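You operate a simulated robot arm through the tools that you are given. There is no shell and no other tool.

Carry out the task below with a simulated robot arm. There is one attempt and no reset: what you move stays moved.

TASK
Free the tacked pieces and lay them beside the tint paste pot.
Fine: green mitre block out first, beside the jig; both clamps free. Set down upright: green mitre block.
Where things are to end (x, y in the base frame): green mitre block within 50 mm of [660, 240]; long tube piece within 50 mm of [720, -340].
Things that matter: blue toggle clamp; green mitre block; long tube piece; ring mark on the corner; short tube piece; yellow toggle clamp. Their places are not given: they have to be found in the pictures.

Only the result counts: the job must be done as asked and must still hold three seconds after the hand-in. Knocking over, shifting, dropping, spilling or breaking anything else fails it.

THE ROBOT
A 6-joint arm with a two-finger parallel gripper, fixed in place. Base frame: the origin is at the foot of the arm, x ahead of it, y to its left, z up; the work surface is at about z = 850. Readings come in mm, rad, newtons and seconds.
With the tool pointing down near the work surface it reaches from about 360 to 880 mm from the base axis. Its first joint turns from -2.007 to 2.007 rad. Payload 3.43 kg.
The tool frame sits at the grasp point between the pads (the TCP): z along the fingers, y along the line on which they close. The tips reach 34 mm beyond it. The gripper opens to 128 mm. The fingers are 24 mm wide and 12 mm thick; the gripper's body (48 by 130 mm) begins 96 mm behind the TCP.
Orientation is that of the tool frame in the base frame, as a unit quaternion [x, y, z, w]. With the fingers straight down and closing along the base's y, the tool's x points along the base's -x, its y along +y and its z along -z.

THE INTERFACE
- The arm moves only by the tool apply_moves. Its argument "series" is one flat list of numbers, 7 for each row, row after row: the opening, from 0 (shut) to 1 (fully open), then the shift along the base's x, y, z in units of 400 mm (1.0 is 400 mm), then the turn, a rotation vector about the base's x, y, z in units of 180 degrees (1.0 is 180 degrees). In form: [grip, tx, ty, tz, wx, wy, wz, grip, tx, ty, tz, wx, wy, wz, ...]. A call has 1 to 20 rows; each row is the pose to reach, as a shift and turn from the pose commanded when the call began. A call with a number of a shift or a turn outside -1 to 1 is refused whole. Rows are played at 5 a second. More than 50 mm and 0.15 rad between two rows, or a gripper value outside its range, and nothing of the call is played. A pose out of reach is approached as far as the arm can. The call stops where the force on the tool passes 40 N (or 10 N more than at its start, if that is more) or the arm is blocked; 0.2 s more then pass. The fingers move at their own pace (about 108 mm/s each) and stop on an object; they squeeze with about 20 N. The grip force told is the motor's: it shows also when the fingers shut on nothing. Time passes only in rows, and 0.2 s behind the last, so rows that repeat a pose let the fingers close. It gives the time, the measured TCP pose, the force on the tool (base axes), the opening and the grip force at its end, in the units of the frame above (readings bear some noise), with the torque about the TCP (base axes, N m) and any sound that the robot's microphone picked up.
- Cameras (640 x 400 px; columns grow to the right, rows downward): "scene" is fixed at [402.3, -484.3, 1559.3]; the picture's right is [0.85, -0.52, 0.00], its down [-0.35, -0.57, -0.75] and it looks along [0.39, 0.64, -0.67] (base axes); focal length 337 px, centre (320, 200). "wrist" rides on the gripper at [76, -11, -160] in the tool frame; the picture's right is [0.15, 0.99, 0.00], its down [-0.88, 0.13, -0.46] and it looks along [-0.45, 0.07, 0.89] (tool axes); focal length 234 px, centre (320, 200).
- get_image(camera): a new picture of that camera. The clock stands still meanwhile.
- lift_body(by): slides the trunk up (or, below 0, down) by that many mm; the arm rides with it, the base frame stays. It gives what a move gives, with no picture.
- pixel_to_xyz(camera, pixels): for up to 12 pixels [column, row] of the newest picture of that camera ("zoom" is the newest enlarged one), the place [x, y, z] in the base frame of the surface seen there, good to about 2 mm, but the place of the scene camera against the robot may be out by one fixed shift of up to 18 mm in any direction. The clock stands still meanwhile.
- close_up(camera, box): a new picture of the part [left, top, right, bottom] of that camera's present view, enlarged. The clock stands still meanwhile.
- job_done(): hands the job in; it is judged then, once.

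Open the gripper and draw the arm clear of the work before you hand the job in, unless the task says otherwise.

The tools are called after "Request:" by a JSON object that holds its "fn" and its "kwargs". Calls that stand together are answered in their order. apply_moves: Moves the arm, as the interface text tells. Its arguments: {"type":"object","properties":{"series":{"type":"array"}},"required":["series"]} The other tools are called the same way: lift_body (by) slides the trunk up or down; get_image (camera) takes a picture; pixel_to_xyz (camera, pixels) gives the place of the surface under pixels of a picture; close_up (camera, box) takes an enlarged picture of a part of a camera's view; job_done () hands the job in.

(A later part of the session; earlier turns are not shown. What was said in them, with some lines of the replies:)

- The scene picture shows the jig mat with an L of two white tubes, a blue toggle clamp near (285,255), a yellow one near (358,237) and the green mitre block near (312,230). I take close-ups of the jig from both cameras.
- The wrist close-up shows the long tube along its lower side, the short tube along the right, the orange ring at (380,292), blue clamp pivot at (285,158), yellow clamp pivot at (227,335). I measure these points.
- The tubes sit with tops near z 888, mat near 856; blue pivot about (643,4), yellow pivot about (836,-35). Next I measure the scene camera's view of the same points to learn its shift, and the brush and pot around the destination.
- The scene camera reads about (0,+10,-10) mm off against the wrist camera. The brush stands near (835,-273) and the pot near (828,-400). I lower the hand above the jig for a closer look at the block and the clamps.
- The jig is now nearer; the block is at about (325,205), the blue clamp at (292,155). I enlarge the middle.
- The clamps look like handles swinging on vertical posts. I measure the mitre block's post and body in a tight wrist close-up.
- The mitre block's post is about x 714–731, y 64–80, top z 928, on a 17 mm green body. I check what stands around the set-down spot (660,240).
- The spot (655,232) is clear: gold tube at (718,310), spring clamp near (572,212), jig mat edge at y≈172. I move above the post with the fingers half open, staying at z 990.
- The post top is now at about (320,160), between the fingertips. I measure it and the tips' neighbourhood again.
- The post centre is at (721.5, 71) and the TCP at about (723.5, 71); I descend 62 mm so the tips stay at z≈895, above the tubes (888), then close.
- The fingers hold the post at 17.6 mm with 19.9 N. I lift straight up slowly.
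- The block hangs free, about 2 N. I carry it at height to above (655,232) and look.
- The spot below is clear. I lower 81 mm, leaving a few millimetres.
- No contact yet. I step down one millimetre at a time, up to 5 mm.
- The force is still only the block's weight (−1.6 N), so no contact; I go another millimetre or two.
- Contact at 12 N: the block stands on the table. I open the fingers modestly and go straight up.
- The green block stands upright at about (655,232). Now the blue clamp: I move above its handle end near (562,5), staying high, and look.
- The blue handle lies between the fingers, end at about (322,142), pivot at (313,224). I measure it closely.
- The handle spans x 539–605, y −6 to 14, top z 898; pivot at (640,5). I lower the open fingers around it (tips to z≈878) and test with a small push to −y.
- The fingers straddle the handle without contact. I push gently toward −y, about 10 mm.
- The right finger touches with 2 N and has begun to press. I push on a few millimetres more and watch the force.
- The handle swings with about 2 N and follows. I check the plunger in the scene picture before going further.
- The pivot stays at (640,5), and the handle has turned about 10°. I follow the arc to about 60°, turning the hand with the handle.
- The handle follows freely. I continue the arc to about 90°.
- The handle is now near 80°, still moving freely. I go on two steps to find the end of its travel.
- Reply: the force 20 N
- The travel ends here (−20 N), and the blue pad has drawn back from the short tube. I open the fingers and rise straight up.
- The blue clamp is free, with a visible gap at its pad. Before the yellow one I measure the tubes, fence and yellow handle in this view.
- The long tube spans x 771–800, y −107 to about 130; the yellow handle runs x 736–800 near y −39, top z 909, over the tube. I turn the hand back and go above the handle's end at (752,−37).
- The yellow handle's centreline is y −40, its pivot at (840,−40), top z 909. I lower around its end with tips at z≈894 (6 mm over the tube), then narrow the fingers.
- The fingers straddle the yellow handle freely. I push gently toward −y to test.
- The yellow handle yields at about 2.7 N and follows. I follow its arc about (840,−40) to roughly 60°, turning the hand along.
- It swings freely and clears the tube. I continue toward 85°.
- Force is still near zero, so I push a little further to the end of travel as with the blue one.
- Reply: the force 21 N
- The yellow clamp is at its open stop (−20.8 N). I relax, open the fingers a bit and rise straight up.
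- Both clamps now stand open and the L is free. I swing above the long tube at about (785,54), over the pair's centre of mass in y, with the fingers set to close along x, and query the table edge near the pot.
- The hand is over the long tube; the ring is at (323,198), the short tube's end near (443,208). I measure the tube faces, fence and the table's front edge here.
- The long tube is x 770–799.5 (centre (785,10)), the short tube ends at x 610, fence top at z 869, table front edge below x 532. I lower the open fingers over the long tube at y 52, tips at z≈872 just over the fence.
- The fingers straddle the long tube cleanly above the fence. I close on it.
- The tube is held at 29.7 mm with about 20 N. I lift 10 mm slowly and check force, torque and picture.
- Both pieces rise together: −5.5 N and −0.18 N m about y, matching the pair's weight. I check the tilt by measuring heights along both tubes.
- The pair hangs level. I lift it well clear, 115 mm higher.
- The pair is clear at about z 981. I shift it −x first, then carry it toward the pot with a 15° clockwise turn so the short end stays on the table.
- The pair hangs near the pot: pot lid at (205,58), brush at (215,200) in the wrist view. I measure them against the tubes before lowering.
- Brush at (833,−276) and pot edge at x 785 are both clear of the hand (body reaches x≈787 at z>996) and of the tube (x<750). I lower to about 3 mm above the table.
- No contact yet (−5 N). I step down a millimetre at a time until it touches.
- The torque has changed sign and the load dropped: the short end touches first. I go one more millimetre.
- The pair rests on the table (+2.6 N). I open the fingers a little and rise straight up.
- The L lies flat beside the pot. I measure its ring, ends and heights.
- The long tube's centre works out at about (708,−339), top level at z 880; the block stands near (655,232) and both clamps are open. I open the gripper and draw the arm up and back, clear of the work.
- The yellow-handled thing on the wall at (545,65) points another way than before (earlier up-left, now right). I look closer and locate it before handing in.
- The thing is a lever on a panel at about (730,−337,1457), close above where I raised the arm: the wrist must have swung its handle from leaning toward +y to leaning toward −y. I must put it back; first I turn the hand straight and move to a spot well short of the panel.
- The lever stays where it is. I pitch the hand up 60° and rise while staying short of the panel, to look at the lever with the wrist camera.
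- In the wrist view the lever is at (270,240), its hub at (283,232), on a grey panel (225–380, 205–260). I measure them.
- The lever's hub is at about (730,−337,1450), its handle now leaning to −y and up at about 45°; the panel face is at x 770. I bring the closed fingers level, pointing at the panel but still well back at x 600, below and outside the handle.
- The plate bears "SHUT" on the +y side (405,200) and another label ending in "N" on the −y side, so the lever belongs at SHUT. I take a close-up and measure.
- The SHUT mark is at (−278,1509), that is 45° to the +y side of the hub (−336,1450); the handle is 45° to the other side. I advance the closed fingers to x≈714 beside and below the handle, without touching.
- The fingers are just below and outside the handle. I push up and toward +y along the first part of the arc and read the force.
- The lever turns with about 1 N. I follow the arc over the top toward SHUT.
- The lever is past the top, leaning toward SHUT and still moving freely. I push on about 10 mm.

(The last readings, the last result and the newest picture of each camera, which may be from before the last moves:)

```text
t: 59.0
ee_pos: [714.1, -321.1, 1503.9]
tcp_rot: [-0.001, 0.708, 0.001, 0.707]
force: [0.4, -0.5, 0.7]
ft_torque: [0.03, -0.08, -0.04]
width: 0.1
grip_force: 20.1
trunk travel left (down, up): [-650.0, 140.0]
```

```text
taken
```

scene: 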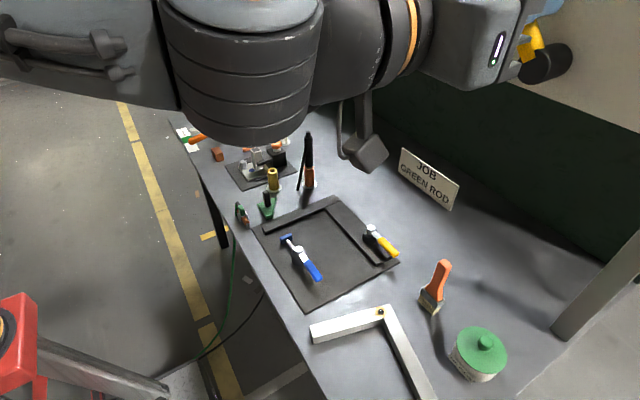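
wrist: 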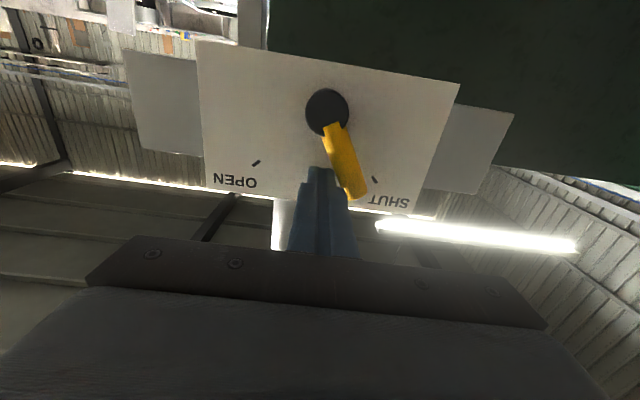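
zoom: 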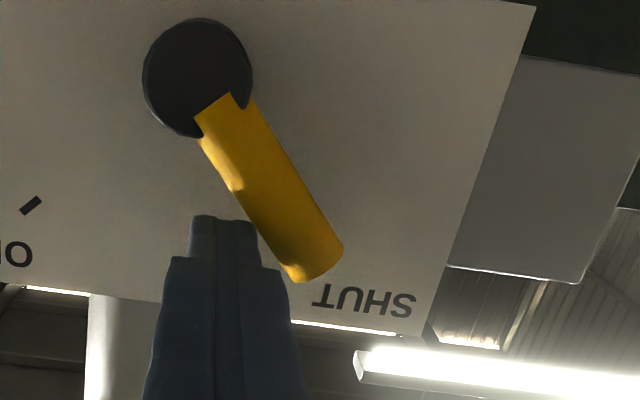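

The handle now leans toward SHUT; I measure its direction.

Request:
{"fn": "close_up", "kwargs": {"camera": "wrist", "box": [260, 80, 400, 220]}}

```text
2.86 times, centred on (330, 150) of wrist
```

zoom: 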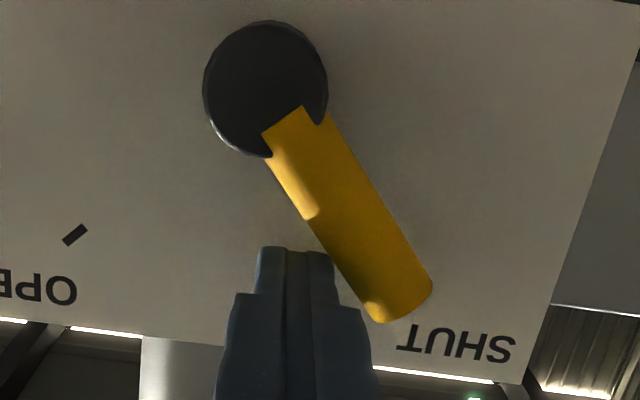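

Request:
{"fn": "pixel_to_xyz", "kwargs": {"camera": "zoom", "pixels": [[265, 88], [310, 150], [325, 175], [345, 205], [365, 240], [390, 280], [345, 265], [395, 235], [340, 150], [300, 190], [75, 235], [390, 310]]}}

```text
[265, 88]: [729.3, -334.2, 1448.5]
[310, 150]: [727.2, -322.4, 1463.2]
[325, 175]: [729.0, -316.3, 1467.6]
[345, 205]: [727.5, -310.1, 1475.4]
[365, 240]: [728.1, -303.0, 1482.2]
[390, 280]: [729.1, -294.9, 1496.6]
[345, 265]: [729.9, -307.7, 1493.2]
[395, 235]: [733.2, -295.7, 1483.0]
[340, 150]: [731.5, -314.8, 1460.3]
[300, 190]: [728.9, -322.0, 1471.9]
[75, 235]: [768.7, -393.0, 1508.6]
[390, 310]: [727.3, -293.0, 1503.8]
```

The handle stands about 40° toward SHUT, so about 5° is left. I push 4 mm further in small steps, watching for the stop.

Request:
{"fn": "apply_moves", "kwargs": {"series": [0, 0, 0.005, -0.002, 0, 0, 0, 0, 0, 0.01, -0.005, 0, 0, 0, 0, 0, 0.01, -0.005, 0, 0, 0]}}

Request:
{"fn": "close_up", "kwargs": {"camera": "wrist", "box": [260, 80, 400, 220]}}

```text
t: 59.8
ee_pos: [713.8, -317.6, 1501.7]
tcp_rot: [0.0, 0.706, 0.0, 0.708]
force: [3.7, -7.4, 7.6]
ft_torque: [0.03, -0.23, -0.21]
width: 0.0
grip_force: 20.3
trunk travel left (down, up): [-650.0, 140.0]
```

```text
2.86 times, centred on (330, 150) of wrist
```

zoom: 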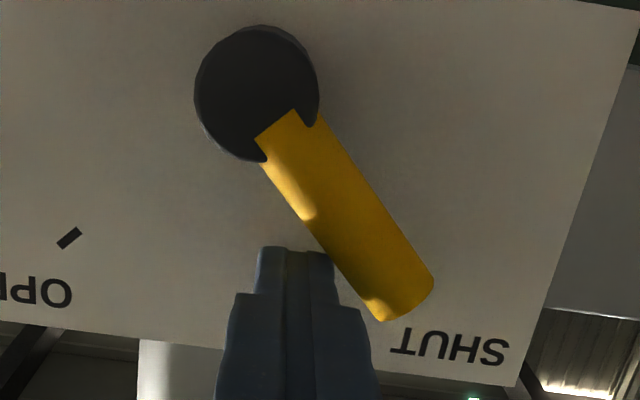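

The force has risen to about 10 N: the lever is at its SHUT stop. I back the fingers off the handle and withdraw straight back along −x.

Request:
{"fn": "apply_moves", "kwargs": {"series": [0, 0, -0.0125, 0.005, 0, 0, 0, 0, 0, -0.025, 0.01, 0, 0, 0, 0, -0.08, -0.025, 0.01, 0, 0, 0, 0, -0.16, -0.025, 0.01, 0, 0, 0, 0, -0.24, -0.025, 0.01, 0, 0, 0, 0, -0.32, -0.025, 0.01, 0, 0, 0, 0, -0.32, -0.025, 0.01, 0, 0, 0]}}

Request:
{"fn": "get_image", "kwargs": {"camera": "scene"}}

Request:
{"fn": "get_image", "kwargs": {"camera": "wrist"}}

```text
t: 61.4
ee_pos: [585.5, -326.9, 1505.9]
tcp_rot: [0.0, 0.707, 0.0, 0.707]
force: [0.1, -0.2, -0.5]
ft_torque: [-0.02, 0.02, -0.01]
width: 0.2
grip_force: 20.2
trunk travel left (down, up): [-650.0, 140.0]
```

```text
taken
```

scene: 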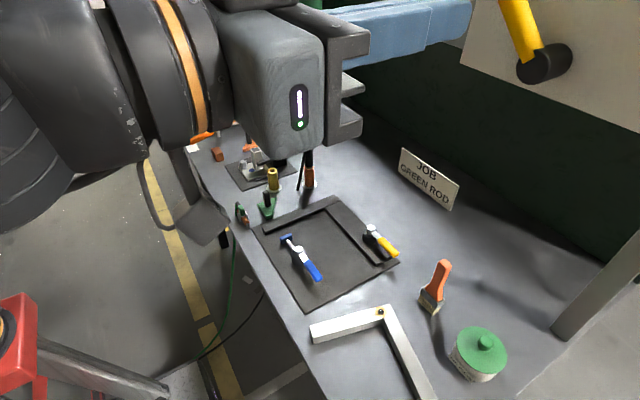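

```text
taken
```

wrist: 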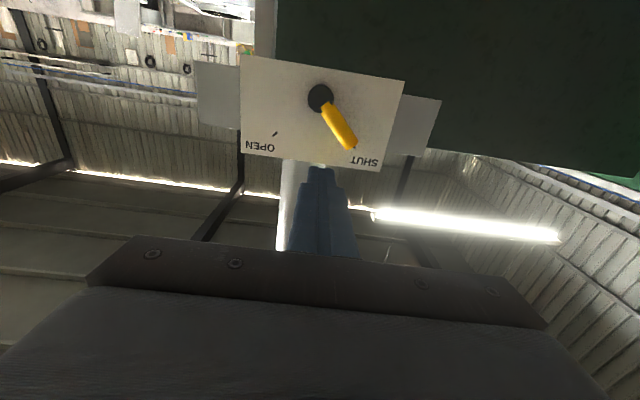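

The lever again looks just as in the first picture (handle (515,5)–(540,55), hub (545,62)), at SHUT. I retrace the arm's own path back to the hand-down pose, well away from the panel.

Request:
{"fn": "apply_moves", "kwargs": {"series": [0, -0.0275, 0.0175, -0.0675, 0, 0.0417, 0, 0, -0.055, 0.035, -0.135, 0, 0.0833, 0, 0, -0.0825, 0.0525, -0.2025, 0, 0.125, 0, 0, -0.11, 0.07, -0.27, 0, 0.1667, 0, 0, -0.105, 0.0853, -0.3141, 0, 0.2083, 0, 0, -0.1, 0.1006, -0.3582, 0, 0.25, 0, 0, -0.095, 0.1159, -0.4023, 0, 0.2917, 0, 0, -0.09, 0.1313, -0.4463, 0, 0.3333, 0, 0.2, -0.085, 0.1466, -0.4904, 0, 0.375, 0, 0.5, -0.08, 0.1619, -0.5344, 0, 0.4167, 0, 1, -0.075, 0.1772, -0.5785, 0, 0.4583, 0, 1, -0.07, 0.1925, -0.6225, 0, 0.5, 0, 1, -0.07, 0.1925, -0.6225, 0, 0.5, 0]}}

Request:
{"fn": "get_image", "kwargs": {"camera": "scene"}}

```text
t: 64.2
ee_pos: [559.5, -250.3, 1256.5]
tcp_rot: [0.0, 1.0, -0.001, -0.001]
force: [-0.7, -0.5, -0.5]
ft_torque: [0.0, 0.01, 0.02]
width: 128.0
grip_force: 0.1
trunk travel left (down, up): [-650.0, 140.0]
```

```text
taken
```

scene: 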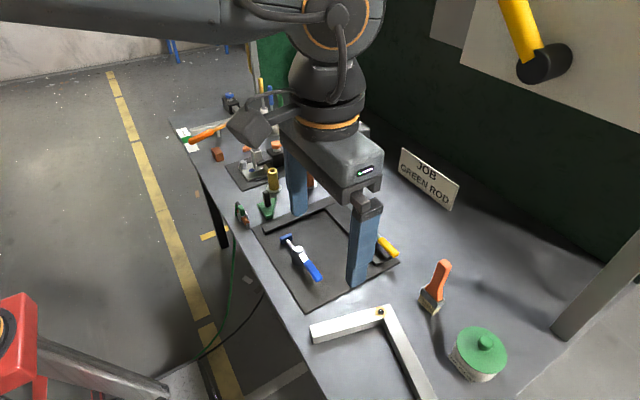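

The lever matches the first picture and the work is unchanged. I move the open hand back to the starting pose so that it is fully clear, and take final pictures.

Request:
{"fn": "apply_moves", "kwargs": {"series": [1, 0, 0.08, 0, 0, 0, 0, 1, 0, 0.18, 0, 0, 0, 0, 1, 0, 0.28, 0, 0, 0, 0, 1, 0, 0.38, 0, 0, 0, 0, 1, 0, 0.48, 0, 0, 0, 0, 1, 0, 0.58, -0.02, 0, 0, 0, 1, 0.005, 0.68, -0.05, 0, 0, 0, 1, 0.01, 0.76, -0.08, 0, 0, 0, 1, 0.01, 0.8, -0.098, 0, 0, 0, 1, 0.01, 0.8, -0.098, 0, 0, 0]}}

Request:
{"fn": "get_image", "kwargs": {"camera": "scene"}}

Request:
{"fn": "get_image", "kwargs": {"camera": "wrist"}}

Request:
{"fn": "close_up", "kwargs": {"camera": "scene", "box": [440, 0, 640, 130]}}

Request:
{"fn": "close_up", "kwargs": {"camera": "scene", "box": [160, 60, 400, 310]}}

```text
t: 66.4
ee_pos: [562.1, 72.2, 1219.4]
tcp_rot: [0.0, 1.0, 0.001, -0.001]
force: [-0.4, 0.7, 0.4]
ft_torque: [0.0, 0.0, 0.02]
width: 128.2
grip_force: 0.1
trunk travel left (down, up): [-650.0, 140.0]
```

```text
taken
```

scene: 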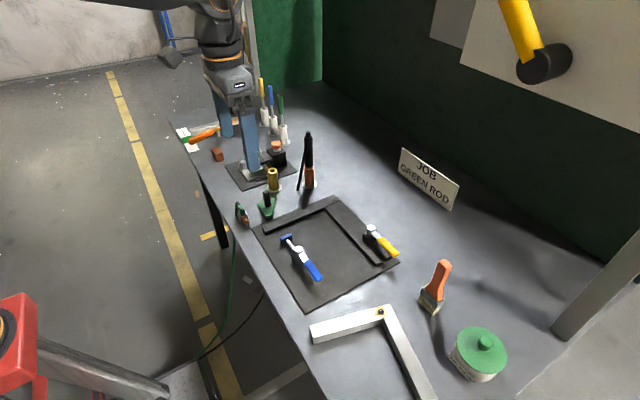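

```text
taken
```

wrist: 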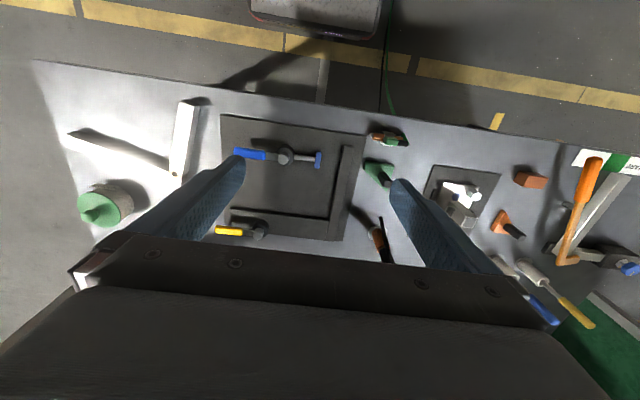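

```text
3.08 times, centred on (540, 65) of scene
```

zoom: 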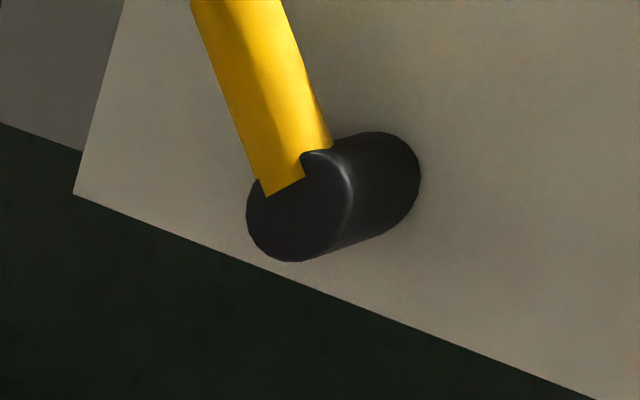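

```text
1.60 times, centred on (280, 185) of scene
```

zoom: 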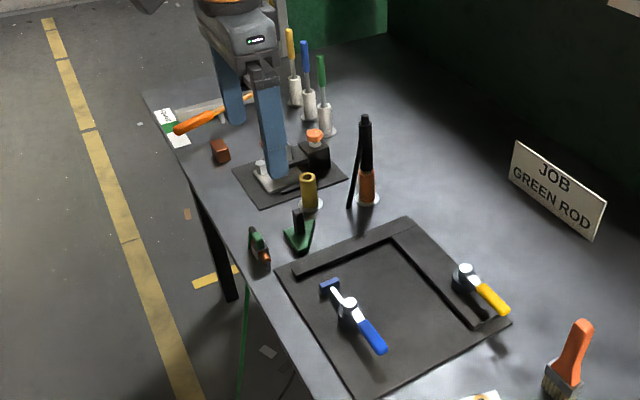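

All other things match the first pictures (pot, brush, pliers, gold tube, spring clamp, lever at SHUT). I check the final places once more from this pose.

Request:
{"fn": "pixel_to_xyz", "kwargs": {"camera": "wrist", "pixels": [[177, 174], [188, 105], [75, 133], [125, 153], [378, 172], [385, 180], [105, 205], [180, 130]]}}

Request:
{"fn": "close_up", "kwargs": {"camera": "wrist", "box": [50, 80, 430, 260]}}

```text
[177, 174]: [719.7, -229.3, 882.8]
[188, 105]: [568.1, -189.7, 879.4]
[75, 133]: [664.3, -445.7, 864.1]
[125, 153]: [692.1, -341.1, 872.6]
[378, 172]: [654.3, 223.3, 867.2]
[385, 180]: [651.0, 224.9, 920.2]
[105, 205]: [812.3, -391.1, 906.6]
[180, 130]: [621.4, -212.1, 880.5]
```

```text
1.68 times, centred on (240, 170) of wrist
```

zoom: 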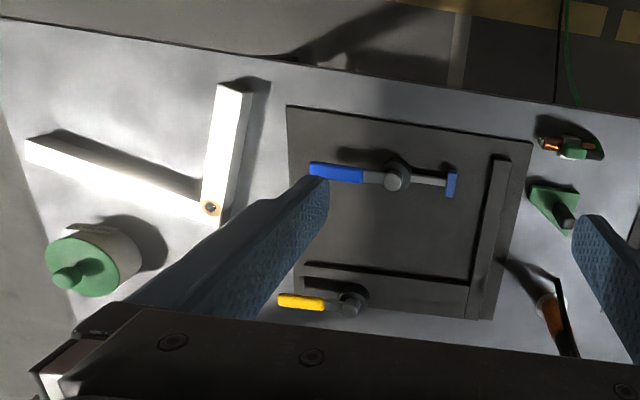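

The green block stands upright near (655,230). Both clamps are open. The tacked L lies flat beside the pot, with the long tube's centre near (708,−339). The lever is back at SHUT, the gripper is open and the arm is clear, so I hand the job in.

Request:
{"fn": "job_done", "kwargs": {}}

```text
The job is handed in.
```

I handed the job in with everything where you asked, but I knocked a valve lever to OPEN on the way and had to put it back.

| Item | End state | Distance from target |
|---|---|---|
| Green mitre block | Taken out first; upright beside the jig at about (655, 230) | about 11 mm |
| Blue toggle clamp | Swung open to its stop; pad clear of the short tube | – |
| Yellow toggle clamp | Swung open to its stop; clear of the long tube | – |
| Long tube piece | Moved still tacked to the short one; flat beside the tint paste pot, centre about (708, −339) | about 12 mm |

**The lever:** after I set the tubes down and raised the arm, the wrist almost certainly caught a yellow-handled lever on the panel above that end of the table. I hadn't spotted that it was within reach. The lever went from SHUT to OPEN.

I saw this in the next picture and pushed the lever back to its SHUT stop with the closed fingers. It looks the same as in the first picture. It was off SHUT for about 10 seconds of simulated time, so if the check counts any movement during the job and not only the end state, this could fail it.

In the last pictures nothing else had moved. The gripper is open and the arm is back at its starting pose.
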